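You operate a simulated robot arm through the tools that you are given. There is no shell and no other tool.

The job below is to be done with a simulated robot arm. You get a single attempt, and the scene is never put back.

## Task
Put things in order on the top of the steel bench. At the end: the white tub (marked "GREASE") stands where the black numbered block stood; the black numbered block from the top of the steel bench stands where the blue pot stood; the black bracket stands on top of the yellow plate; the blue pot stands where the black bracket stood; whatever was shut is shut again. Leave all else as you found it, and nothing knocked over.

The check looks at the end state, three seconds after you hand in, the way a careful person would. Anything else that was tipped, shoved, dropped, spilled or broken makes it a failure.

## Robot
A 7-joint arm with a two-finger parallel gripper, fixed in place. Base frame: the origin is at the foot of the arm, x ahead of it, y to its left, z up; the work surface is at about z = 0. Readings come in m, degrees, newtons and seconds.
With the tool pointing down near the work surface it reaches from about 0.24 to 0.62 m from the base axis. Its first joint turns from -66.0 to 66.0 degrees. Payload 2.6 kg.
The tool frame sits at the grasp point between the pads (the TCP): z along the fingers, y along the line on which they close. The tips reach 0.03 m beyond it. Largest opening 0.094 m; finger width 0.028, thickness 0.01; the body of the gripper, 0.05 by 0.096 m, starts 0.055 m behind the TCP.
Orientation is that of the tool frame in the base frame, as [roll, pitch, yaw] about the fixed x, y, z axes, in that order (R = Rz(yaw) Ry(pitch) Rx(roll)). With the fingers straight down and closing along the base's y, the tool's x points along the base's -x, its y along +y and its z along -z.

## Interface
- The arm moves only by the tool drive_tool. Its argument "increments" is one flat list of numbers, 7 for each row, row after row: the shift along the base's x, y, z in m, then the turn, a rotation vector about the base's x, y, z in degrees, then the closure, from 0 (fully open) to 1 (shut). In form: [x, y, z, ax, ay, az, fingers, x, y, z, ax, ay, az, fingers, ...]. A call has 1 to 20 rows; each row is the pose to reach, as a shift and turn from the pose commanded when the call began. Each row takes 0.2 s and may step no farther than 0.05 m and 8.6 degrees from the row before; otherwise, or with a gripper value out of range, the whole call is refused. Where a pose cannot be reached the arm comes as near as it can. A force on the tool above 40 N (or 10 N above the force at the start of the call, whichever is more), or a blocked arm, ends the call early, and 0.2 s more pass. The fingers move at their own pace (about 0.072 m/s each) and stop on an object; they squeeze with about 23 N. The grip force told is the motor's: it shows also when the fingers shut on nothing. Time passes only in rows, and 0.2 s behind the last, so rows that repeat a pose let the fingers close. It gives the time, the measured TCP pose, the force on the tool (base axes), the opening and the grip force at its end, in the units of the frame above (readings bear some noise), with the torque about the TCP (base axes, N m) and any sound that the robot's microphone picked up.
- Cameras (640 x 400 px; columns grow to the right, rows downward): "scene" is fixed at [0.0421, 0.4404, 0.5568]; the picture's right is [-0.70, -0.71, 0.00], its down [-0.46, 0.45, -0.77] and it looks along [0.55, -0.54, -0.64] (base axes); focal length 247 px, centre (320, 200). "wrist" rides on the gripper at [0.076, 0.014, -0.103] in the tool frame; the picture's right is [-0.18, 0.98, 0.00], its down [-0.75, -0.14, -0.64] and it looks along [-0.63, -0.12, 0.77] (tool axes); focal length 243 px, centre (320, 200). There is no depth. A picture from a camera that has moved, and an enlarged one, comes with that camera's place and axes in the base frame and with its lens.
- grab_frame(camera): a new picture of that camera. It takes no simulated time.
- close_up(camera, box): a new picture of the part [left, top, right, bottom] of that camera's present view, enlarged. It takes no simulated time.
- sign_off(): hands the job in; it is judged then, once.

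Places have to be worked out from the pictures, the camera data and where the tool is seen. Open the gripper and draw the arm clear of the work before you hand the job in, unless the task says otherwise.

The tools are called after "Emit:" by a JSON object that holds its "method" and its "body". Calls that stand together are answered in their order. drive_tool: Moves the arm, as the interface text tells. Its arguments: {"type":"object","properties":{"increments":{"type":"array","items":{"type":"number"}}},"required":["increments"]} The other tools are called the same way: grab_frame (camera) takes a picture; close_up (camera, box) takes an enlarged picture of a part of a camera's view; sign_off () hands the job in.

At the start:

```text
time_s: 0.0
tcp_pos: [0.4096, 0.0145, 0.3338]
tool_rot: [-179.9, 0.0, -179.9]
contact_force: [0.1, 0.1, -0.1]
moment: [-0.01, 0.02, 0.02]
gripper_width: 0.0939
grip_force: 0.1
```

scene: 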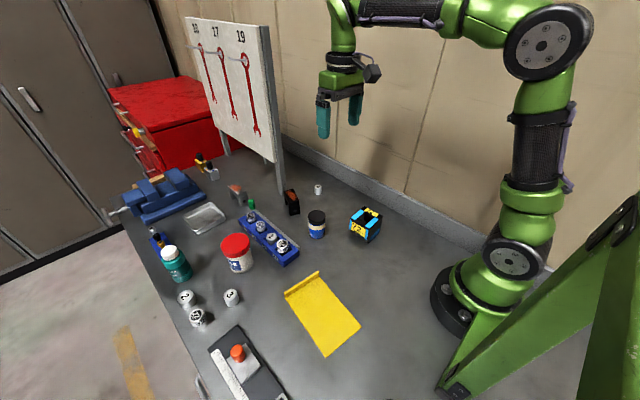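
wrist: 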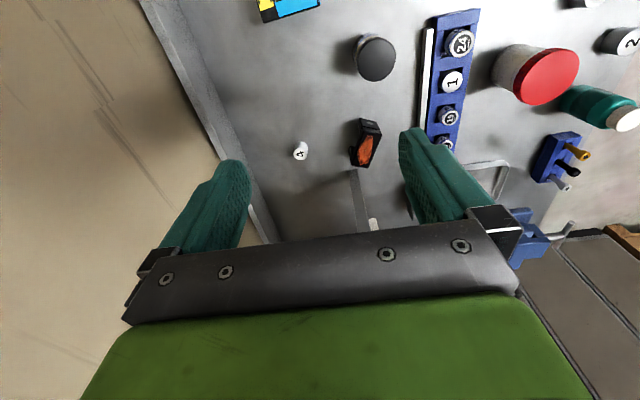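

The scene shows a bench with many items. I'll look closer to identify the tub, the numbered block, the pot, the bracket and the plate.

Emit:
{"method": "close_up", "body": {"camera": "scene", "box": [130, 140, 290, 240]}}

Emit:
{"method": "close_up", "body": {"camera": "scene", "box": [260, 160, 420, 260]}}

Emit:
{"method": "close_up", "body": {"camera": "scene", "box": [140, 230, 300, 330]}}

Emit:
{"method": "close_up", "body": {"camera": "scene", "box": [190, 260, 400, 400]}}

Emit:
{"method": "close_up", "body": {"camera": "wrist", "box": [240, 0, 640, 250]}}

```text
4.00 times, centred on (210, 190) of scene
camera zoom: at [0.0421, 0.4404, 0.5568], right [-0.7, -0.71, 0.0], down [-0.46, 0.45, -0.77], along [0.55, -0.54, -0.64], focal length 989 px, centre (760, 240)
```

zoom: 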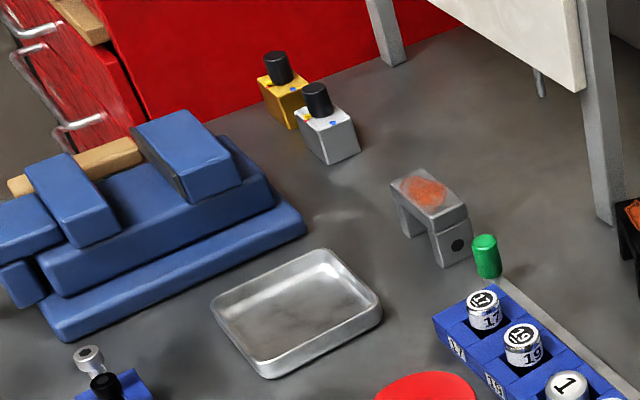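

```text
4.00 times, centred on (340, 210) of scene
camera zoom: at [0.0421, 0.4404, 0.5568], right [-0.7, -0.71, 0.0], down [-0.46, 0.45, -0.77], along [0.55, -0.54, -0.64], focal length 989 px, centre (240, 160)
```

zoom: 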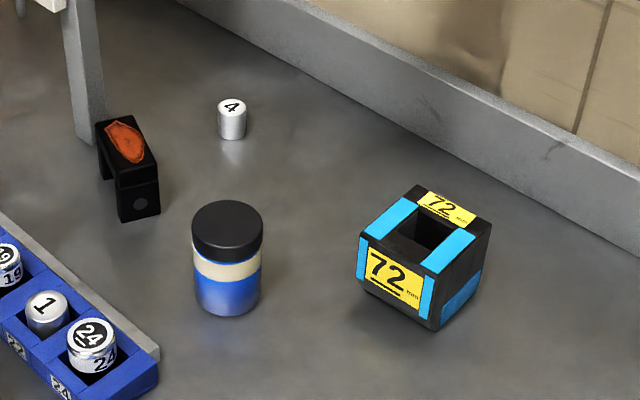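

```text
4.00 times, centred on (220, 280) of scene
camera zoom: at [0.0421, 0.4404, 0.5568], right [-0.7, -0.71, 0.0], down [-0.46, 0.45, -0.77], along [0.55, -0.54, -0.64], focal length 989 px, centre (720, -120)
```

zoom: 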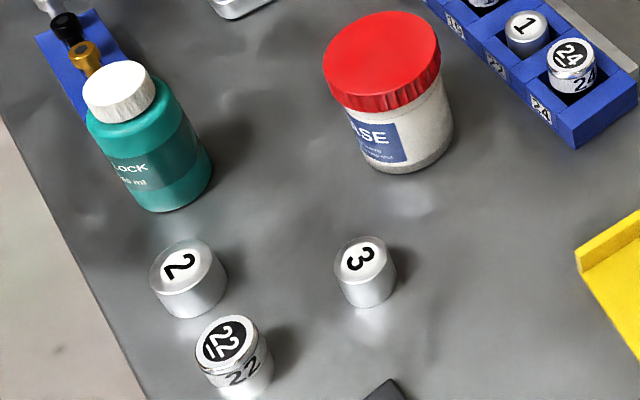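

```text
2.86 times, centred on (295, 330) of scene
camera zoom: at [0.0421, 0.4404, 0.5568], right [-0.7, -0.71, 0.0], down [-0.46, 0.45, -0.77], along [0.55, -0.54, -0.64], focal length 706 px, centre (391, -171)
```

zoom: 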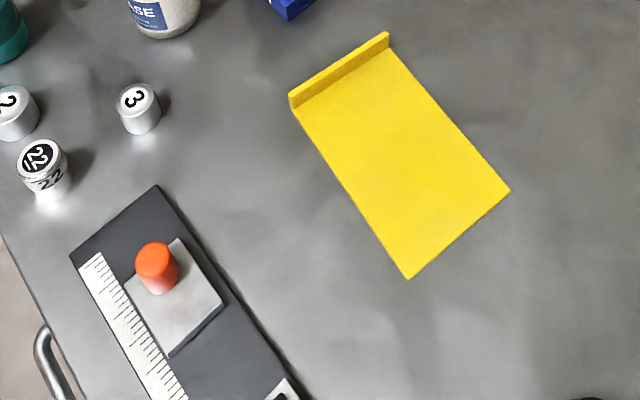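

```text
1.60 times, centred on (440, 125) of wrist
camera zoom: at [0.3325, 0.0287, 0.4349], right [0.18, 0.98, 0.0], down [0.75, -0.14, 0.64], along [0.63, -0.12, -0.77], focal length 388 px, centre (128, 320)
```

zoom: 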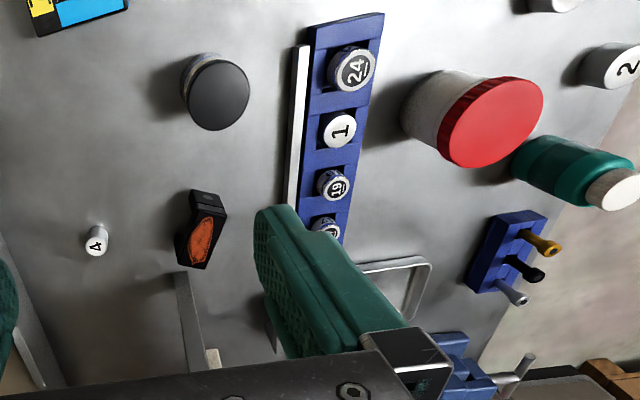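

The targets are visible: the black bracket is near (0.55, 0.07), with its long axis yawed about -23°. The pot is near (0.415, 0.087), block 72 near (0.314, -0.017), the tub near (0.47, 0.31) and the plate near (0.23, 0.247). No drawer needs opening, so I'll move above and just behind the bracket, aligned with it, for a closer look.

Emit:
{"method": "drive_tool", "body": {"increments": [0.02, 0.015, -0.03, 0, 0, -5.85, 0, 0.04, 0.03, -0.06, 0, 0, -11.7, 0, 0.06, 0.04, -0.09, 0, 0, -17.5, 0, 0.08, 0.055, -0.12, 0, 0, -23.4, 0, 0.08, 0.055, -0.12, 0, 0, -23.4, 0]}}

Emit:
{"method": "grab_frame", "body": {"camera": "wrist"}}

Emit:
{"method": "grab_frame", "body": {"camera": "scene"}}

```text
time_s: 1.2
tcp_pos: [0.4893, 0.0711, 0.2139]
tool_rot: [-180.0, -0.1, 156.5]
contact_force: [0.2, 0.3, -0.3]
moment: [0.02, -0.02, -0.02]
gripper_width: 0.0941
grip_force: 0.1
```

```text
taken
camera wrist: at [0.4249, 0.1141, 0.3157], right [0.56, 0.83, 0.0], down [0.63, -0.43, 0.64], along [0.53, -0.36, -0.77], focal length 243 px, centre (320, 200)
```

wrist: 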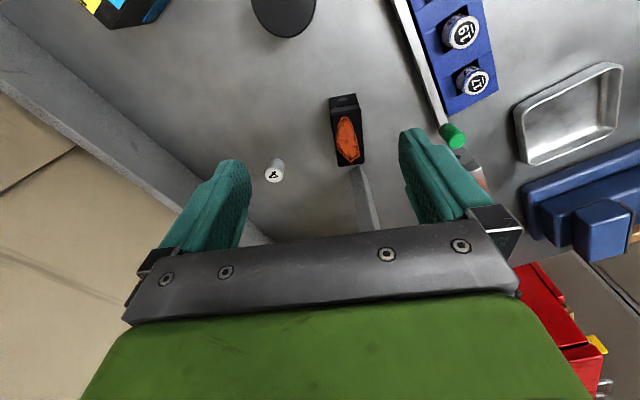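

```text
taken
```

scene: 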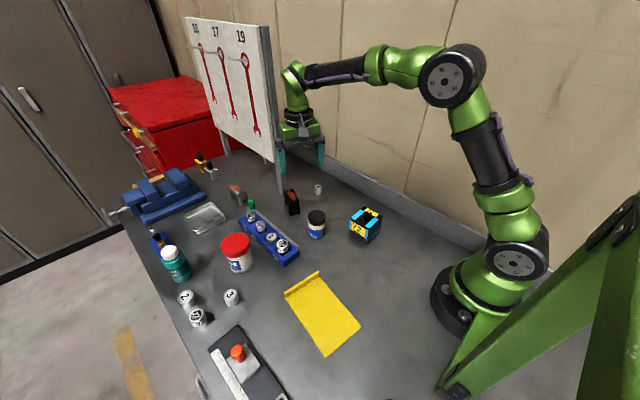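

The bracket is now between the fingers and looks aligned. I'll zoom in to measure it, and check the clearance to the wrench board.

Emit:
{"method": "close_up", "body": {"camera": "wrist", "box": [260, 70, 420, 170]}}

Emit:
{"method": "close_up", "body": {"camera": "scene", "box": [220, 60, 380, 220]}}

```text
4.00 times, centred on (340, 120) of wrist
camera zoom: at [0.4249, 0.1141, 0.3157], right [0.56, 0.83, 0.0], down [0.63, -0.43, 0.64], along [0.53, -0.36, -0.77], focal length 970 px, centre (240, 520)
```

zoom: 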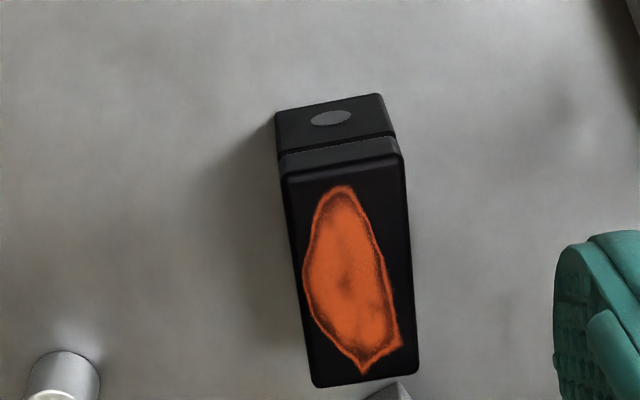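

```text
2.50 times, centred on (300, 140) of scene
camera zoom: at [0.0421, 0.4404, 0.5568], right [-0.7, -0.71, 0.0], down [-0.46, 0.45, -0.77], along [0.55, -0.54, -0.64], focal length 618 px, centre (370, 350)
```

zoom: 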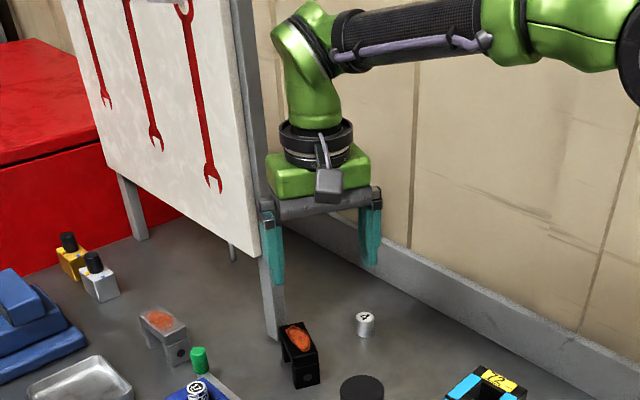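

The bracket's centre is about (0.553, 0.0695). It measures roughly 0.071 × 0.033 × 0.05, with yaw -23.4°, and the board leg stands at about x = 0.625. I'll go above the bracket and descend partway with the fingers half closed.

Emit:
{"method": "drive_tool", "body": {"increments": [0.03, 0.0, -0.02, 0, 0, 0, 0.2, 0.06, 0.0, -0.05, 0, 0, 0, 0.3, 0.06, 0.0, -0.09, 0, 0, 0, 0.3, 0.06, 0.0, -0.11, 0, 0, 0, 0.3]}}

Emit:
{"method": "grab_frame", "body": {"camera": "wrist"}}

Emit:
{"method": "close_up", "body": {"camera": "scene", "box": [220, 80, 380, 240]}}

```text
time_s: 2.2
tcp_pos: [0.5498, 0.0689, 0.1026]
tool_rot: [-179.9, 0.0, 156.6]
contact_force: [0.2, -0.4, -0.9]
moment: [-0.03, -0.01, -0.01]
gripper_width: 0.0658
grip_force: 0.0
```

```text
taken
camera wrist: at [0.4852, 0.1126, 0.2048], right [0.56, 0.83, 0.0], down [0.64, -0.43, 0.64], along [0.53, -0.36, -0.77], focal length 243 px, centre (320, 200)
```

wrist: 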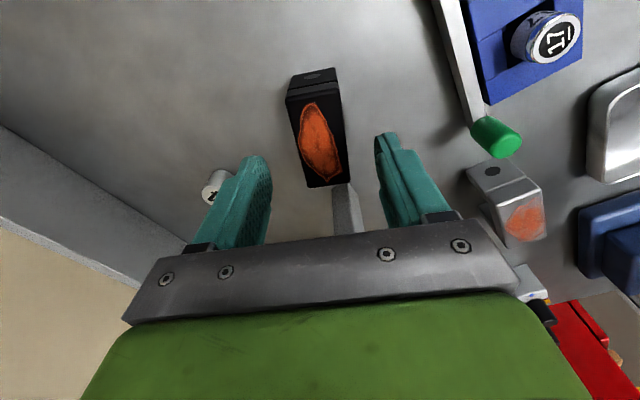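

```text
2.50 times, centred on (300, 160) of scene
camera zoom: at [0.0421, 0.4404, 0.5568], right [-0.7, -0.71, 0.0], down [-0.46, 0.45, -0.77], along [0.55, -0.54, -0.64], focal length 618 px, centre (370, 300)
```

zoom: 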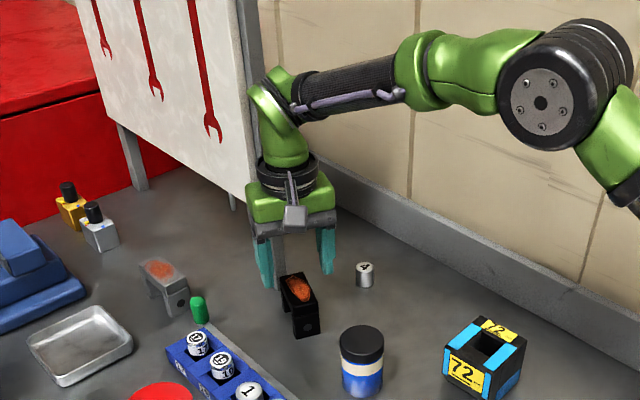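

The fingers straddle the bracket and clear the board leg. I'll descend to about z = 0.04 and close.

Emit:
{"method": "drive_tool", "body": {"increments": [0, 0.001, -0.02, 0, 0, 0, 0.3, 0, 0.001, -0.04, 0, 0, 0, 0.3, 0, 0.001, -0.062, 0, 0, 0, 0.3, 0, 0.001, -0.062, 0, 0, 0, 0.6, 0, 0.001, -0.062, 0, 0, 0, 1, 0, 0.001, -0.062, 0, 0, 0, 1, 0, 0.001, -0.062, 0, 0, 0, 1]}}

Emit:
{"method": "grab_frame", "body": {"camera": "wrist"}}

Emit:
{"method": "close_up", "body": {"camera": "scene", "box": [220, 100, 380, 260]}}

```text
time_s: 3.8
tcp_pos: [0.5491, 0.0717, 0.0402]
tool_rot: [-180.0, 0.0, 156.6]
contact_force: [1.0, -1.1, -0.4]
moment: [0.0, -0.12, -0.02]
gripper_width: 0.0383
grip_force: 22.8
```

```text
taken
camera wrist: at [0.4842, 0.1144, 0.1428], right [0.56, 0.83, 0.0], down [0.64, -0.43, 0.64], along [0.53, -0.36, -0.77], focal length 243 px, centre (320, 200)
```

wrist: 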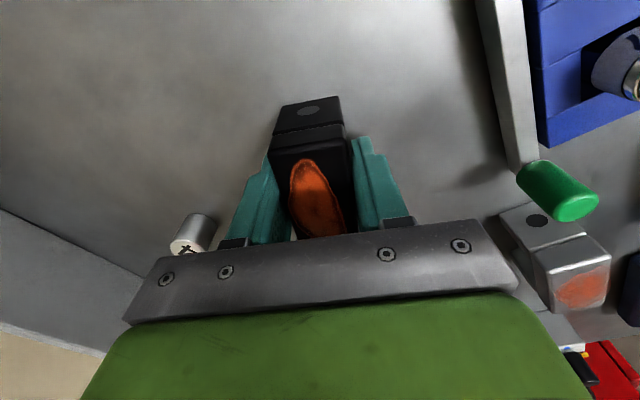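

```text
2.50 times, centred on (300, 180) of scene
camera zoom: at [0.0421, 0.4404, 0.5568], right [-0.7, -0.71, 0.0], down [-0.46, 0.45, -0.77], along [0.55, -0.54, -0.64], focal length 618 px, centre (370, 250)
```

zoom: 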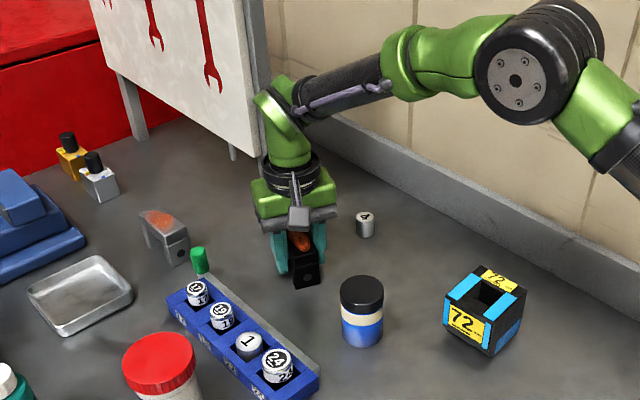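

It is gripped (opening 0.038, force 22.8). I'll lift straight up, then carry it over the plate centre near (0.23, 0.245) while turning +15° to line up with the plate.

Emit:
{"method": "drive_tool", "body": {"increments": [0, 0, 0.03, 0, 0, 0, 1, 0, 0, 0.07, 0, 0, 0, 1, 0, 0, 0.11, 0, 0, 0, 1, 0, 0, 0.15, 0, 0, 0, 1, -0.04, 0.02, 0.15, 0, 0, 2, 1, -0.08, 0.04, 0.15, 0, 0, 4, 1, -0.12, 0.062, 0.15, 0, 0, 6, 1, -0.16, 0.084, 0.15, 0, 0, 8, 1, -0.2, 0.106, 0.15, 0, 0, 10, 1, -0.24, 0.128, 0.15, 0, 0, 12, 1, -0.28, 0.15, 0.15, 0, 0, 14, 1, -0.319, 0.174, 0.15, 0, 0, 15.4, 1, -0.319, 0.174, 0.13, 0, 0, 15.4, 1, -0.319, 0.174, 0.13, 0, 0, 15.4, 1]}}

Emit:
{"method": "grab_frame", "body": {"camera": "wrist"}}

Emit:
{"method": "grab_frame", "body": {"camera": "scene"}}

```text
time_s: 6.8
tcp_pos: [0.2289, 0.244, 0.1696]
tool_rot: [-180.0, 0.0, 172.0]
contact_force: [0.3, -0.2, -4.1]
moment: [-0.01, 0.02, 0.01]
gripper_width: 0.0385
grip_force: 22.8
```

```text
taken
camera wrist: at [0.1561, 0.2688, 0.2725], right [0.32, 0.95, 0.0], down [0.73, -0.24, 0.64], along [0.61, -0.21, -0.77], focal length 243 px, centre (320, 200)
```

wrist: 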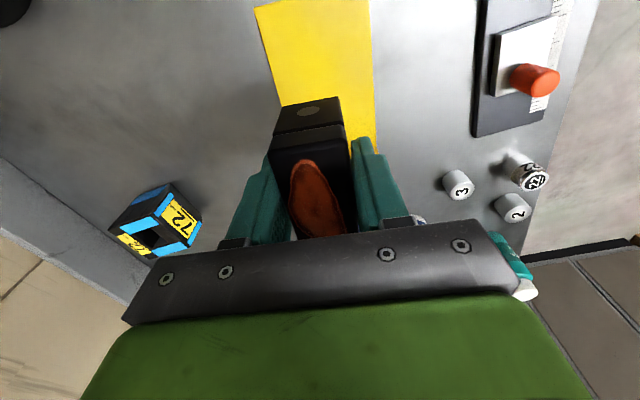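

```text
taken
```

scene: 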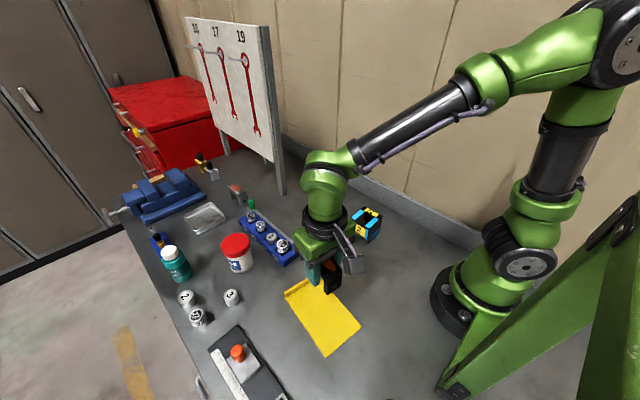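

The plate checks out, with its centre near (0.23, 0.247), and the bracket hangs over it aligned. I'll lower to just above the plate and then go down in small steps, watching the vertical force.

Emit:
{"method": "drive_tool", "body": {"increments": [0.0, 0.001, -0.04, 0, 0, 0, 1, 0.0, 0.001, -0.08, 0, 0, 0, 1, 0.0, 0.001, -0.11, 0, 0, 0, 1, 0, 0.001, -0.122, 0, 0, 0, 1, 0, 0.001, -0.122, 0, 0, 0, 1]}}

Emit:
{"method": "close_up", "body": {"camera": "scene", "box": [260, 220, 400, 360]}}

Emit:
{"method": "grab_frame", "body": {"camera": "wrist"}}

```text
time_s: 8.0
tcp_pos: [0.2296, 0.2452, 0.0478]
tool_rot: [179.9, 0.0, 172.0]
contact_force: [-0.3, -0.1, -4.1]
moment: [0.0, -0.04, -0.01]
gripper_width: 0.0386
grip_force: 23.1
```

```text
2.86 times, centred on (330, 290) of scene
camera zoom: at [0.0421, 0.4404, 0.5568], right [-0.7, -0.71, 0.0], down [-0.46, 0.45, -0.77], along [0.55, -0.54, -0.64], focal length 706 px, centre (291, -57)
```

zoom: 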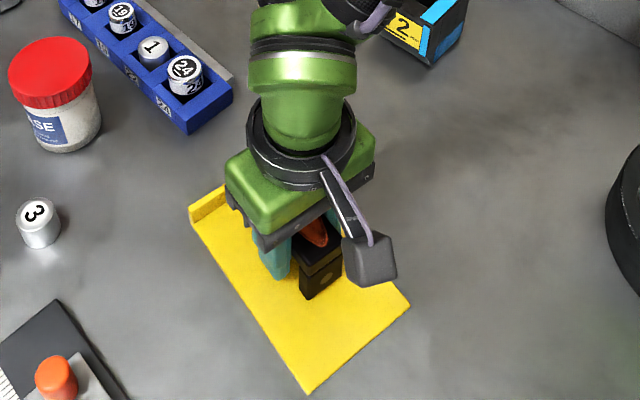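

```text
taken
camera wrist: at [0.1561, 0.2702, 0.1505], right [0.32, 0.95, 0.0], down [0.73, -0.24, 0.64], along [0.61, -0.2, -0.77], focal length 243 px, centre (320, 200)
```

wrist: 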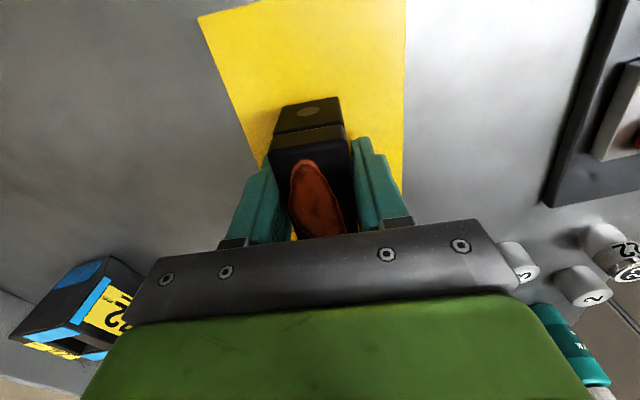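

It is still hanging free (Fz -4.1) and sits about 1.3 cm off the plate's centreline. I'll shift +y by 12 mm, then lower gently.

Emit:
{"method": "drive_tool", "body": {"increments": [0.0, 0.006, 0, 0, 0, 0, 1, 0.0, 0.012, 0, 0, 0, 0, 1, 0, 0.012, -0.0015, 0, 0, 0, 1, 0, 0.012, -0.003, 0, 0, 0, 1, 0, 0.012, -0.003, 0, 0, 0, 1]}}

```text
time_s: 9.2
tcp_pos: [0.2295, 0.2578, 0.0459]
tool_rot: [180.0, 0.1, 172.1]
contact_force: [0.2, 0.3, -0.9]
moment: [-0.04, -0.07, -0.04]
gripper_width: 0.0382
grip_force: 23.2
```

The vertical force rose to -0.9, so the bracket is touching the plate (the plate is about 5 mm thick). I'll go 0.5 mm lower, release by opening moderately, and back straight up.

Emit:
{"method": "drive_tool", "body": {"increments": [0.0, 0.0, -0.0005, 0, 0, 0, 1, 0, 0, -0.0005, 0, 0, 0, 0.45, 0, 0, -0.0005, 0, 0, 0, 0.25, 0, 0, -0.0005, 0, 0, 0, 0.25, 0, 0, -0.0005, 0, 0, 0, 0.25]}}

Emit:
{"method": "drive_tool", "body": {"increments": [0.0, 0.0, 0.02, 0, 0, 0, 0.25, 0, 0, 0.05, 0, 0, 0, 0.25, 0, 0, 0.09, 0, 0, 0, 0.1, 0, 0, 0.13, 0, 0, 0, 0, 0, 0, 0.16, 0, 0, 0, 0]}}

Emit:
{"method": "grab_frame", "body": {"camera": "scene"}}

Emit:
{"method": "grab_frame", "body": {"camera": "wrist"}}

```text
time_s: 10.4
tcp_pos: [0.2289, 0.2572, 0.0451]
tool_rot: [-180.0, 0.0, 172.0]
contact_force: [-0.5, 0.2, -0.9]
moment: [0.01, 0.01, -0.01]
gripper_width: 0.0706
grip_force: 0.1
```

```text
time_s: 11.6
tcp_pos: [0.2303, 0.2572, 0.2053]
tool_rot: [-179.9, 0.0, 172.0]
contact_force: [-0.3, -0.1, -0.3]
moment: [0.03, 0.03, 0.0]
gripper_width: 0.0943
grip_force: 0.0
```

```text
taken
```

scene: 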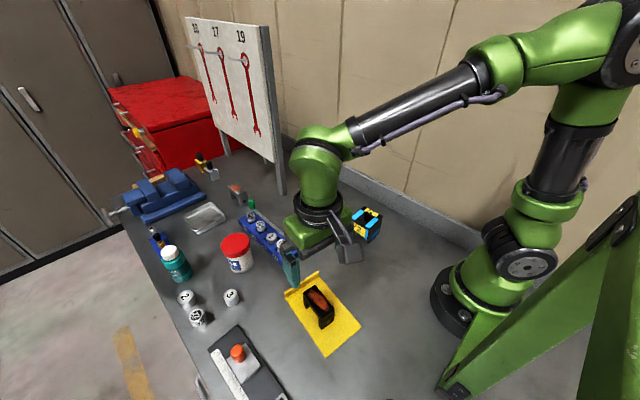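

```text
taken
camera wrist: at [0.1564, 0.2821, 0.3085], right [0.32, 0.95, 0.0], down [0.73, -0.24, 0.64], along [0.61, -0.21, -0.77], focal length 243 px, centre (320, 200)
```

wrist: 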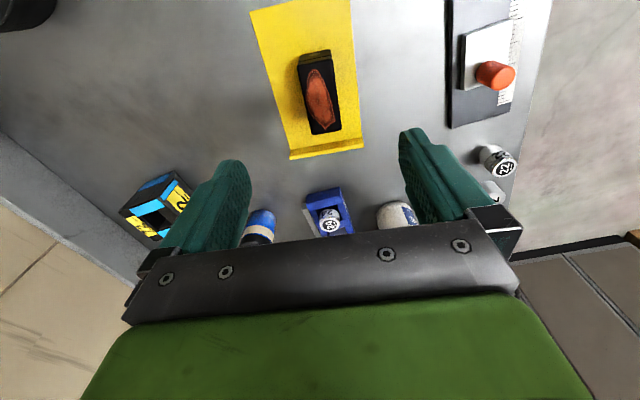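

The bracket stands squarely on the plate. Next is the blue pot, so I'll move to a viewpoint just behind it.

Emit:
{"method": "drive_tool", "body": {"increments": [0.026, -0.034, 0.0, 0, 0, 2, 0, 0.052, -0.068, 0, 0, 0, 4, 0, 0.078, -0.102, 0, 0, 0, 6, 0, 0.104, -0.136, 0, 0, 0, 8, 0, 0.125, -0.17, 0, 0, 0, 8, 0, 0.125, -0.17, 0, 0, 0, 8, 0]}}

Emit:
{"method": "grab_frame", "body": {"camera": "wrist"}}

Emit:
{"method": "close_up", "body": {"camera": "wrist", "box": [220, 50, 420, 175]}}

Emit:
{"method": "close_up", "body": {"camera": "scene", "box": [220, 130, 400, 250]}}

```text
time_s: 13.0
tcp_pos: [0.3551, 0.0871, 0.2053]
tool_rot: [-179.9, 0.1, 179.9]
contact_force: [0.6, 0.0, 0.4]
moment: [-0.01, 0.01, 0.0]
gripper_width: 0.0939
grip_force: 0.0
```

```text
taken
camera wrist: at [0.2786, 0.1013, 0.3075], right [0.18, 0.98, 0.0], down [0.75, -0.14, 0.64], along [0.63, -0.12, -0.77], focal length 243 px, centre (320, 200)
```

wrist: 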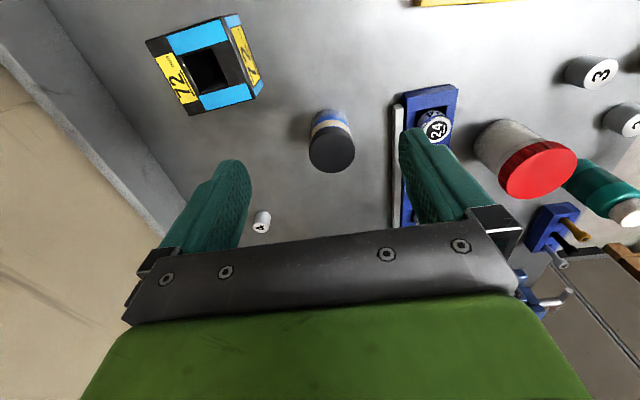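

```text
3.20 times, centred on (320, 112) of wrist
camera zoom: at [0.2786, 0.1013, 0.3075], right [0.18, 0.98, 0.0], down [0.75, -0.14, 0.64], along [0.63, -0.12, -0.77], focal length 776 px, centre (320, 480)
```

zoom: 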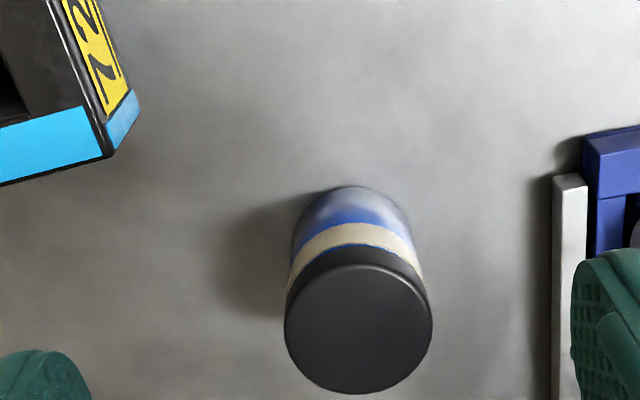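

```text
3.33 times, centred on (310, 190) of scene
camera zoom: at [0.0421, 0.4404, 0.5568], right [-0.7, -0.71, 0.0], down [-0.46, 0.45, -0.77], along [0.55, -0.54, -0.64], focal length 824 px, centre (353, 233)
```

zoom: 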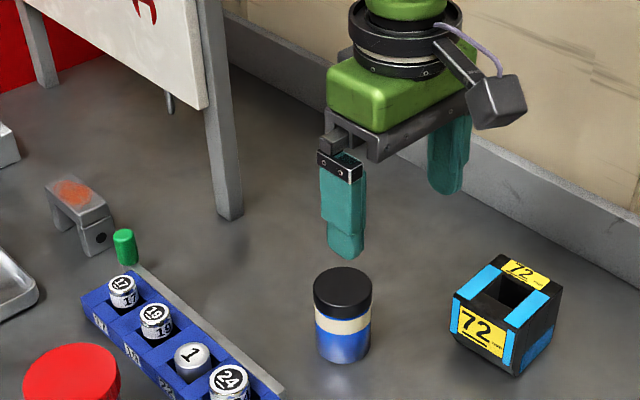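

The pot's centre is about (0.4135, 0.088), with diameter ~0.052 and height ~0.065. I'll move above it, descend with a 0.07 opening and grip the body.

Emit:
{"method": "drive_tool", "body": {"increments": [0.03, 0.0, 0.0, 0, 0, 0, 0.2, 0.058, 0.0005, 0, 0, 0, 0, 0.22, 0.058, 0.0005, -0.04, 0, 0, 0, 0.22, 0.058, 0.0005, -0.08, 0, 0, 0, 0.22, 0.058, 0.0005, -0.08, 0, 0, 0, 0.22]}}

Emit:
{"method": "grab_frame", "body": {"camera": "wrist"}}

Emit:
{"method": "close_up", "body": {"camera": "scene", "box": [220, 130, 400, 250]}}

```text
time_s: 14.2
tcp_pos: [0.4116, 0.0877, 0.1252]
tool_rot: [179.9, 0.0, 179.9]
contact_force: [0.0, -0.7, 0.5]
moment: [0.0, 0.02, 0.0]
gripper_width: 0.0731
grip_force: 0.0
```

```text
taken
camera wrist: at [0.3359, 0.1023, 0.2271], right [0.18, 0.98, 0.0], down [0.75, -0.14, 0.64], along [0.63, -0.12, -0.77], focal length 243 px, centre (320, 200)
```

wrist: 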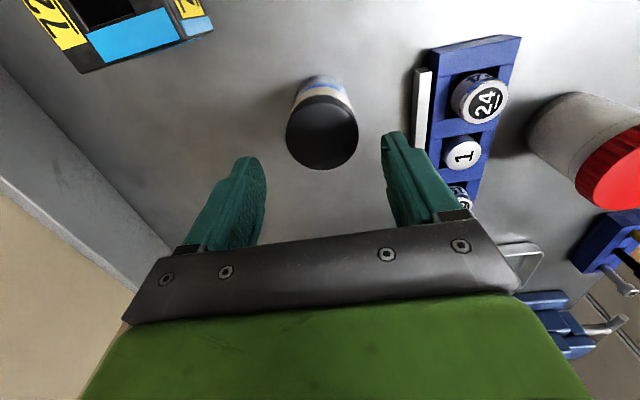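

```text
3.33 times, centred on (310, 190) of scene
camera zoom: at [0.0421, 0.4404, 0.5568], right [-0.7, -0.71, 0.0], down [-0.46, 0.45, -0.77], along [0.55, -0.54, -0.64], focal length 824 px, centre (353, 233)
```

zoom: 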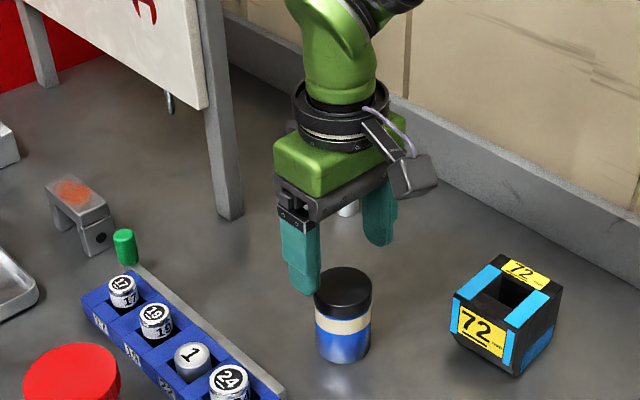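

The pot lies centred under the gripper as predicted. I'll descend to z = 0.035 and close.

Emit:
{"method": "drive_tool", "body": {"increments": [0, 0, -0.03, 0, 0, 0, 0.22, 0, 0, -0.06, 0, 0, 0, 0.22, 0, 0, -0.09, 0, 0, 0, 0.22, 0, 0, -0.09, 0, 0, 0, 0.22, 0, 0, -0.09, 0, 0, 0, 0.6, 0, 0, -0.09, 0, 0, 0, 1, 0, 0, -0.09, 0, 0, 0, 1]}}

Emit:
{"method": "close_up", "body": {"camera": "scene", "box": [220, 130, 400, 250]}}

Emit:
{"method": "grab_frame", "body": {"camera": "wrist"}}

```text
time_s: 15.8
tcp_pos: [0.4127, 0.0888, 0.0346]
tool_rot: [-180.0, 0.0, 180.0]
contact_force: [-0.3, -0.1, 0.3]
moment: [0.01, -0.03, 0.0]
gripper_width: 0.0518
grip_force: 22.8
```

```text
3.33 times, centred on (310, 190) of scene
camera zoom: at [0.0421, 0.4404, 0.5568], right [-0.7, -0.71, 0.0], down [-0.46, 0.45, -0.77], along [0.55, -0.54, -0.64], focal length 824 px, centre (353, 233)
```

zoom: 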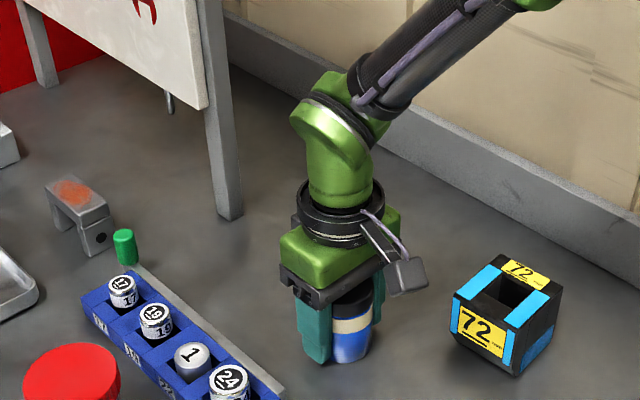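

```text
taken
camera wrist: at [0.3366, 0.1026, 0.1373], right [0.18, 0.98, 0.0], down [0.75, -0.14, 0.64], along [0.63, -0.12, -0.77], focal length 243 px, centre (320, 200)
```

wrist: 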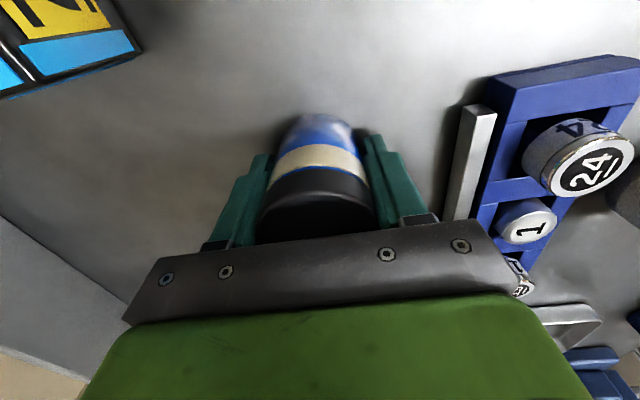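

It is gripped, with the pot at about (0.4125, 0.088). I'll lift it, carry it to the bracket's old spot at (0.553, 0.0695), and lower to just above the surface.

Emit:
{"method": "drive_tool", "body": {"increments": [0, 0, 0.03, 0, 0, 0, 1, 0, 0, 0.07, 0, 0, 0, 1, 0, 0, 0.1, 0, 0, 0, 1, 0.04, -0.005, 0.1, 0, 0, 0, 1, 0.08, -0.01, 0.1, 0, 0, 0, 1, 0.12, -0.016, 0.1, 0, 0, 0, 1, 0.1405, -0.0185, 0.1, 0, 0, 0, 1, 0.1405, -0.0185, 0.1, 0, 0, 0, 1]}}

Emit:
{"method": "grab_frame", "body": {"camera": "wrist"}}

Emit:
{"method": "close_up", "body": {"camera": "scene", "box": [220, 100, 400, 220]}}

```text
time_s: 17.6
tcp_pos: [0.5527, 0.0686, 0.1339]
tool_rot: [179.9, 0.0, -180.0]
contact_force: [0.6, -0.4, -1.5]
moment: [0.0, -0.01, 0.0]
gripper_width: 0.0512
grip_force: 23.3
```

```text
taken
camera wrist: at [0.4764, 0.0838, 0.2374], right [0.18, 0.98, 0.0], down [0.75, -0.14, 0.64], along [0.63, -0.12, -0.77], focal length 243 px, centre (320, 200)
```

wrist: 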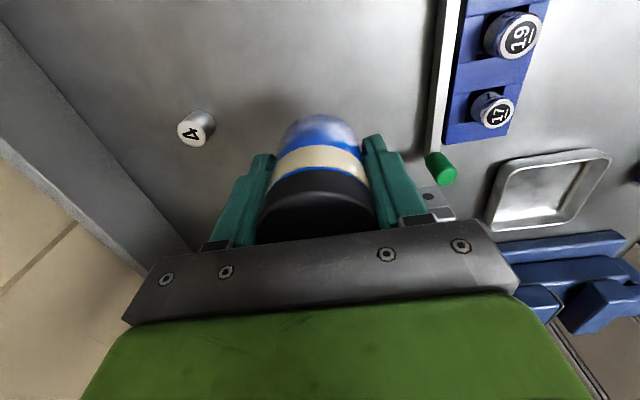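

```text
3.33 times, centred on (310, 160) of scene
camera zoom: at [0.0421, 0.4404, 0.5568], right [-0.7, -0.71, 0.0], down [-0.46, 0.45, -0.77], along [0.55, -0.54, -0.64], focal length 824 px, centre (353, 333)
```

zoom: 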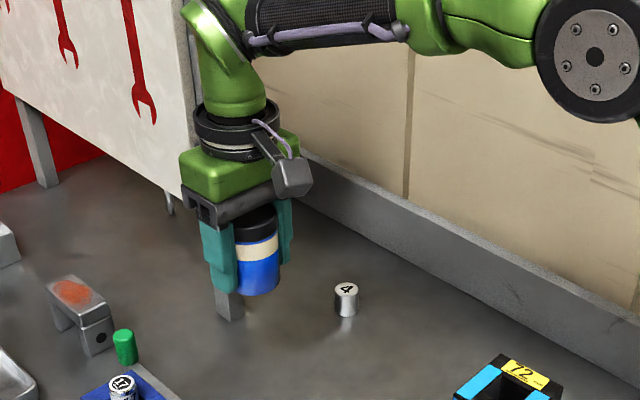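

The pot is over the target and clear of can 4 and the board leg. I'll lower it to about 1 mm above the release height.

Emit:
{"method": "drive_tool", "body": {"increments": [0, 0.0005, -0.035, 0, 0, 0, 1, 0, 0.0005, -0.07, 0, 0, 0, 1, 0, 0.0005, -0.09, 0, 0, 0, 1, 0, 0.0005, -0.098, 0, 0, 0, 1, 0, 0.0005, -0.0995, 0, 0, 0, 1, 0, 0.0005, -0.0995, 0, 0, 0, 1]}}

```text
time_s: 19.0
tcp_pos: [0.5523, 0.0704, 0.0356]
tool_rot: [-180.0, 0.0, -179.9]
contact_force: [0.0, -0.5, -0.9]
moment: [0.01, -0.01, 0.01]
gripper_width: 0.0512
grip_force: 22.7
```

The pot is about 0.5–1 mm above the bench. I'll lower the last bit, release, and raise vertically.

Emit:
{"method": "drive_tool", "body": {"increments": [0, 0, -0.0008, 0, 0, 0, 1, 0, 0, -0.0008, 0, 0, 0, 1, 0, 0, -0.0008, 0, 0, 0, 0.4, 0, 0, -0.0008, 0, 0, 0, 0.22, 0, 0, -0.0008, 0, 0, 0, 0.22, 0, 0, 0.03, 0, 0, 0, 0.22, 0, 0, 0.07, 0, 0, 0, 0.22, 0, 0, 0.11, 0, 0, 0, 0.2, -0.04, 0, 0.14, 0, 0, 0, 0.1, -0.08, 0, 0.16, 0, 0, 0, 0, -0.08, 0, 0.16, 0, 0, 0, 0]}}

Emit:
{"method": "grab_frame", "body": {"camera": "scene"}}

Emit:
{"method": "grab_frame", "body": {"camera": "wrist"}}

```text
time_s: 21.4
tcp_pos: [0.4735, 0.0702, 0.1948]
tool_rot: [180.0, 0.0, 180.0]
contact_force: [0.4, -0.4, -0.8]
moment: [0.0, 0.0, -0.01]
gripper_width: 0.0939
grip_force: 0.0
```

```text
taken
```

scene: 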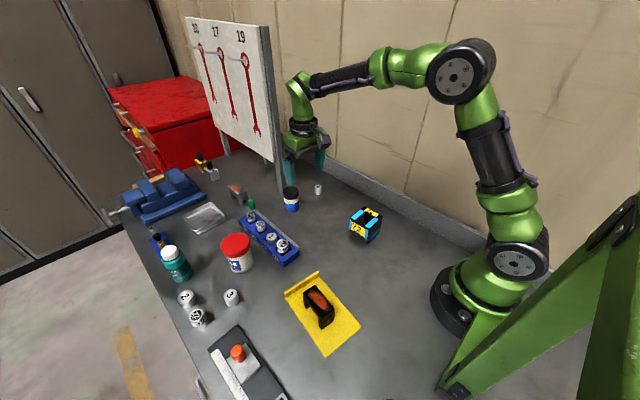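

```text
taken
camera wrist: at [0.3976, 0.0841, 0.2974], right [0.18, 0.98, 0.0], down [0.75, -0.14, 0.64], along [0.63, -0.12, -0.77], focal length 243 px, centre (320, 200)
```

wrist: 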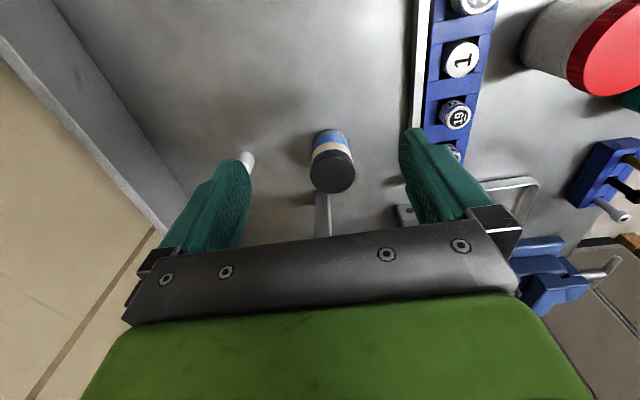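

The pot is standing upright at the bracket's old spot. Now I'll move to view block 72 from behind.

Emit:
{"method": "drive_tool", "body": {"increments": [-0.042, -0.017, 0.004, 0, 0, 0, 0, -0.084, -0.034, 0.008, 0, 0, 0, 0, -0.126, -0.051, 0.012, 0, 0, 0, 0, -0.168, -0.068, 0.016, 0, 0, 0, 0, -0.2085, -0.085, 0.02, 0, 0, 0, 0, -0.2085, -0.085, 0.02, 0, 0, 0, 0]}}

Emit:
{"method": "grab_frame", "body": {"camera": "wrist"}}

Emit:
{"method": "close_up", "body": {"camera": "wrist", "box": [240, 50, 400, 150]}}

Emit:
{"method": "close_up", "body": {"camera": "scene", "box": [300, 180, 420, 260]}}

```text
time_s: 22.8
tcp_pos: [0.2637, -0.0165, 0.2153]
tool_rot: [179.9, 0.0, 180.0]
contact_force: [0.3, -0.4, -0.4]
moment: [-0.03, 0.02, -0.04]
gripper_width: 0.0939
grip_force: 0.0
```

```text
taken
camera wrist: at [0.1884, -0.0017, 0.3177], right [0.18, 0.98, 0.0], down [0.75, -0.14, 0.64], along [0.63, -0.12, -0.77], focal length 243 px, centre (320, 200)
```

wrist: 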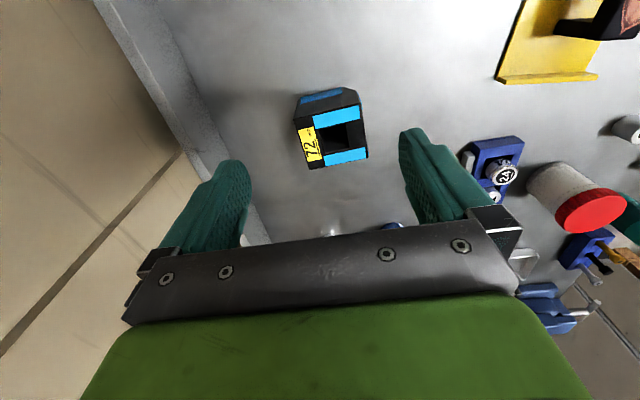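

```text
4.00 times, centred on (320, 100) of wrist
camera zoom: at [0.1884, -0.0017, 0.3177], right [0.18, 0.98, 0.0], down [0.75, -0.14, 0.64], along [0.63, -0.12, -0.77], focal length 970 px, centre (320, 600)
```

zoom: 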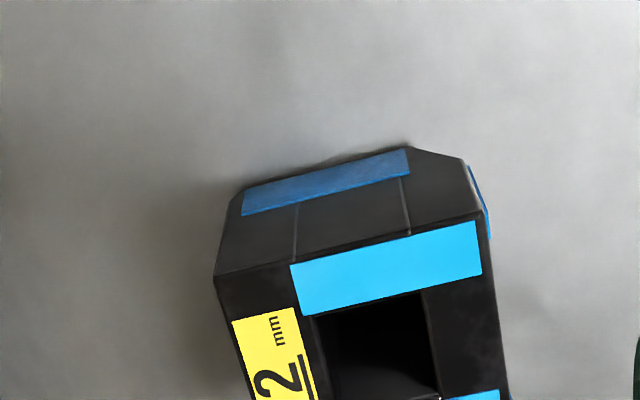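

```text
5.00 times, centred on (360, 220) of scene
camera zoom: at [0.0421, 0.4404, 0.5568], right [-0.7, -0.71, 0.0], down [-0.46, 0.45, -0.77], along [0.55, -0.54, -0.64], focal length 1236 px, centre (120, 100)
```

zoom: 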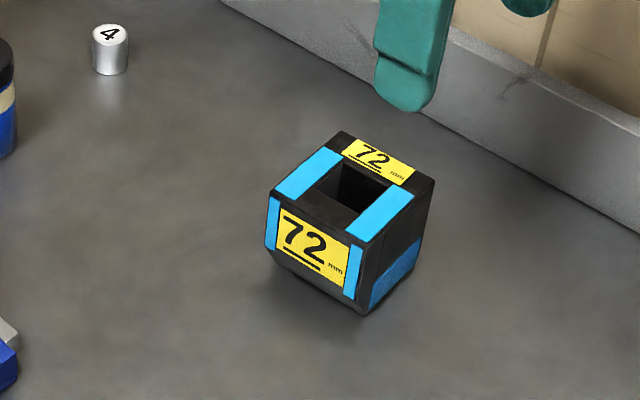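

Block 72 has its top centre near (0.311, -0.012), is about 0.067 square and 0.07 high, and is yawed about +3°. I'll move above it with the gripper fully open and turned +3°, and stop at z = 0.13 to verify.

Emit:
{"method": "drive_tool", "body": {"increments": [0.025, 0.002, 0.0, 0, 0, 1.5, 0, 0.048, 0.004, 0, 0, 0, 3, 0, 0.048, 0.004, -0.04, 0, 0, 3, 0, 0.048, 0.004, -0.08, 0, 0, 3, 0, 0.048, 0.004, -0.08, 0, 0, 3, 0]}}

Emit:
{"method": "grab_frame", "body": {"camera": "wrist"}}

Emit:
{"method": "close_up", "body": {"camera": "scene", "box": [300, 140, 420, 260]}}

```text
time_s: 24.0
tcp_pos: [0.3137, -0.0121, 0.1336]
tool_rot: [-180.0, 0.0, -177.0]
contact_force: [0.3, -0.1, 0.4]
moment: [0.0, 0.0, -0.01]
gripper_width: 0.0941
grip_force: 0.0
```

```text
taken
camera wrist: at [0.2368, -0.0006, 0.2368], right [0.13, 0.99, 0.0], down [0.76, -0.1, 0.64], along [0.64, -0.09, -0.77], focal length 243 px, centre (320, 200)
```

wrist: 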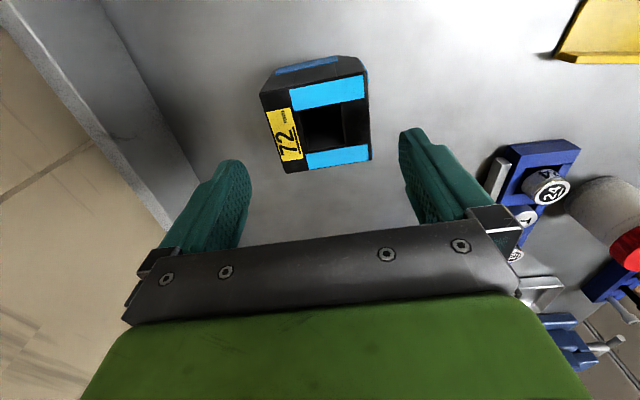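

```text
3.33 times, centred on (360, 200) of scene
camera zoom: at [0.0421, 0.4404, 0.5568], right [-0.7, -0.71, 0.0], down [-0.46, 0.45, -0.77], along [0.55, -0.54, -0.64], focal length 824 px, centre (187, 200)
```

zoom: 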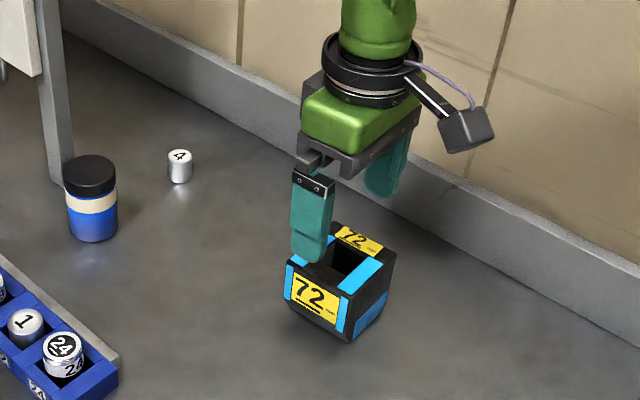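

The block is centred between the fingers at the right yaw, width about 0.069. I'll descend to z = 0.035 and close.

Emit:
{"method": "drive_tool", "body": {"increments": [-0.001, 0.001, -0.03, 0, 0, 0, 0, -0.001, 0.001, -0.06, 0, 0, 0, 0, -0.001, 0.001, -0.085, 0, 0, 0, 0, -0.001, 0.001, -0.099, 0, 0, 0, 0, -0.001, 0.001, -0.099, 0, 0, 0, 0.5, -0.001, 0.001, -0.099, 0, 0, 0, 1, -0.001, 0.001, -0.099, 0, 0, 0, 1]}}

Emit:
{"method": "grab_frame", "body": {"camera": "wrist"}}

Emit:
{"method": "close_up", "body": {"camera": "scene", "box": [300, 140, 420, 260]}}

```text
time_s: 25.6
tcp_pos: [0.3121, -0.0104, 0.0365]
tool_rot: [-180.0, 0.0, -177.0]
contact_force: [0.2, 0.4, 0.6]
moment: [0.0, -0.05, 0.01]
gripper_width: 0.0762
grip_force: 23.0
```

```text
taken
camera wrist: at [0.2351, 0.0001, 0.1382], right [0.13, 0.99, 0.0], down [0.76, -0.1, 0.64], along [0.64, -0.09, -0.77], focal length 243 px, centre (320, 200)
```

wrist: 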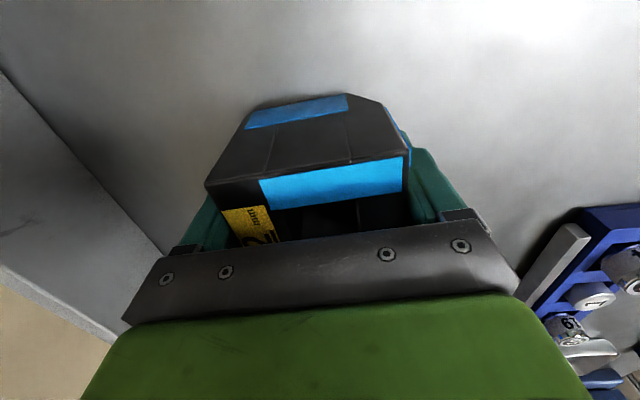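

```text
3.33 times, centred on (360, 200) of scene
camera zoom: at [0.0421, 0.4404, 0.5568], right [-0.7, -0.71, 0.0], down [-0.46, 0.45, -0.77], along [0.55, -0.54, -0.64], focal length 824 px, centre (187, 200)
```

zoom: 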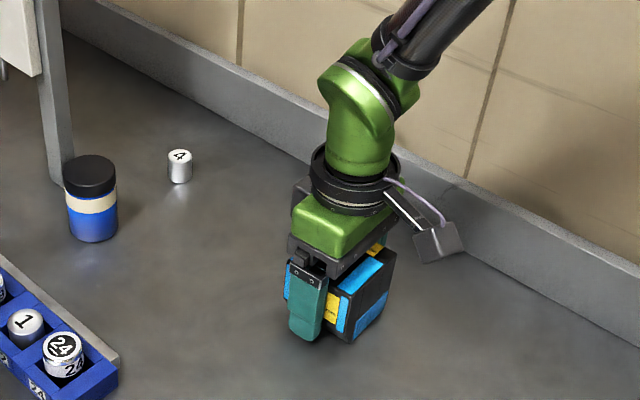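

It is gripped at an opening of 0.076, with the block's centre about (0.312, -0.0105). I'll lift it and carry it over the pot's old spot at (0.4125, 0.088).

Emit:
{"method": "drive_tool", "body": {"increments": [0, 0, 0.015, 0, 0, 0, 1, 0, 0, 0.05, 0, 0, 0, 1, 0, 0, 0.08, 0, 0, 0, 1, 0.0335, 0.033, 0.08, 0, 0, 0, 1, 0.067, 0.066, 0.08, 0, 0, 0, 1, 0.101, 0.0985, 0.08, 0, 0, 0, 1, 0.101, 0.0985, 0.08, 0, 0, 0, 1]}}

Emit:
{"method": "grab_frame", "body": {"camera": "wrist"}}

Emit:
{"method": "close_up", "body": {"camera": "scene", "box": [240, 140, 400, 260]}}

```text
time_s: 27.2
tcp_pos: [0.4127, 0.088, 0.1166]
tool_rot: [180.0, 0.0, -177.0]
contact_force: [-0.1, 0.2, -3.0]
moment: [-0.03, -0.01, -0.02]
gripper_width: 0.0767
grip_force: 22.6
```

```text
taken
camera wrist: at [0.3363, 0.0986, 0.2192], right [0.13, 0.99, 0.0], down [0.76, -0.1, 0.64], along [0.64, -0.09, -0.77], focal length 243 px, centre (320, 200)
```

wrist: 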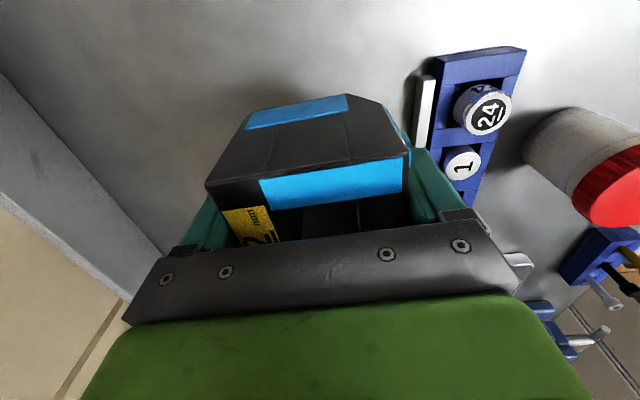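

```text
3.33 times, centred on (320, 200) of scene
camera zoom: at [0.0421, 0.4405, 0.5568], right [-0.7, -0.71, 0.0], down [-0.46, 0.45, -0.77], along [0.55, -0.54, -0.64], focal length 824 px, centre (320, 200)
```

zoom: 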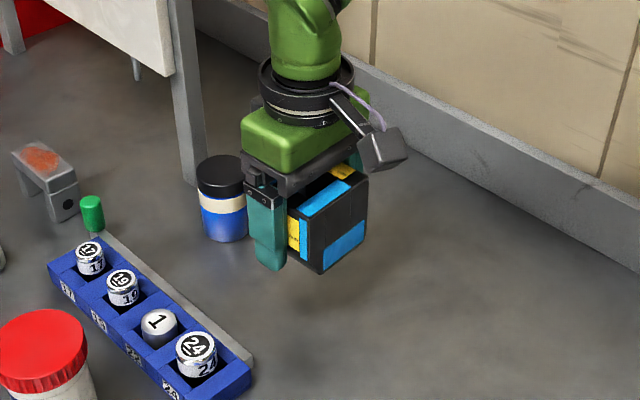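

The hold is firm and level, and the block hangs over the target. I'll lower to about 1 mm above contact, then the last bit.

Emit:
{"method": "drive_tool", "body": {"increments": [0, 0, -0.03, 0, 0, 0, 1, 0, 0, -0.06, 0, 0, 0, 1, 0, 0, -0.075, 0, 0, 0, 1, 0, 0, -0.079, 0, 0, 0, 1, 0, 0, -0.08, 0, 0, 0, 1, 0, 0, -0.08, 0, 0, 0, 1]}}

```text
time_s: 28.6
tcp_pos: [0.4115, 0.0896, 0.0365]
tool_rot: [180.0, 0.0, -177.0]
contact_force: [0.0, -0.3, -3.3]
moment: [0.01, 0.04, 0.02]
gripper_width: 0.0761
grip_force: 23.6
```

The block still seems to be hanging (Fz -3.3), so I'll lower another millimetre and check.

Emit:
{"method": "drive_tool", "body": {"increments": [0, 0, -0.0007, 0, 0, 0, 1, 0, 0, -0.0012, 0, 0, 0, 1, 0, 0, -0.0012, 0, 0, 0, 1]}}

```text
time_s: 29.4
tcp_pos: [0.413, 0.0882, 0.0367]
tool_rot: [180.0, 0.0, -177.0]
contact_force: [-1.3, -0.9, 5.5]
moment: [-0.09, 0.35, 0.06]
gripper_width: 0.0762
grip_force: 23.0
```

It is now in contact (Fz +5.5). I'll release and rise straight up.

Emit:
{"method": "drive_tool", "body": {"increments": [0, 0, 0.0007, 0, 0, 0, 1, 0, 0, 0.0007, 0, 0, 0, 0.6, 0, 0, 0.0007, 0, 0, 0, 0, 0, 0, 0.0007, 0, 0, 0, 0, 0, 0, 0.02, 0, 0, 0, 0, 0, 0, 0.06, 0, 0, 0, 0, 0, 0, 0.1, 0, 0, 0, 0, 0, 0, 0.15, 0, 0, 0, 0, -0.03, 0, 0.18, 0, 0, 0, 0, -0.03, 0, 0.18, 0, 0, 0, 0]}}

Emit:
{"method": "grab_frame", "body": {"camera": "scene"}}

Emit:
{"method": "grab_frame", "body": {"camera": "wrist"}}

```text
time_s: 31.6
tcp_pos: [0.3822, 0.0887, 0.2164]
tool_rot: [-180.0, 0.0, -177.0]
contact_force: [-1.0, -0.1, 0.5]
moment: [-0.01, 0.01, 0.03]
gripper_width: 0.0941
grip_force: 0.1
```

```text
taken
```

scene: 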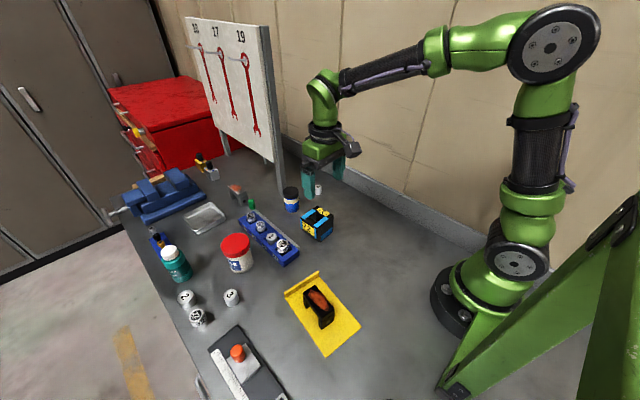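

```text
taken
camera wrist: at [0.3058, 0.0999, 0.3186], right [0.13, 0.99, 0.0], down [0.76, -0.1, 0.64], along [0.64, -0.09, -0.77], focal length 243 px, centre (320, 200)
```

wrist: 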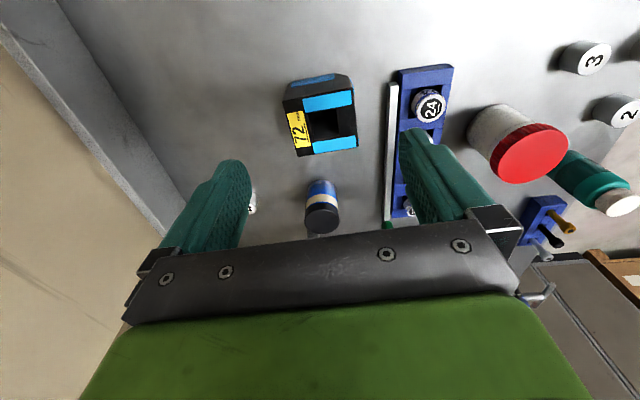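

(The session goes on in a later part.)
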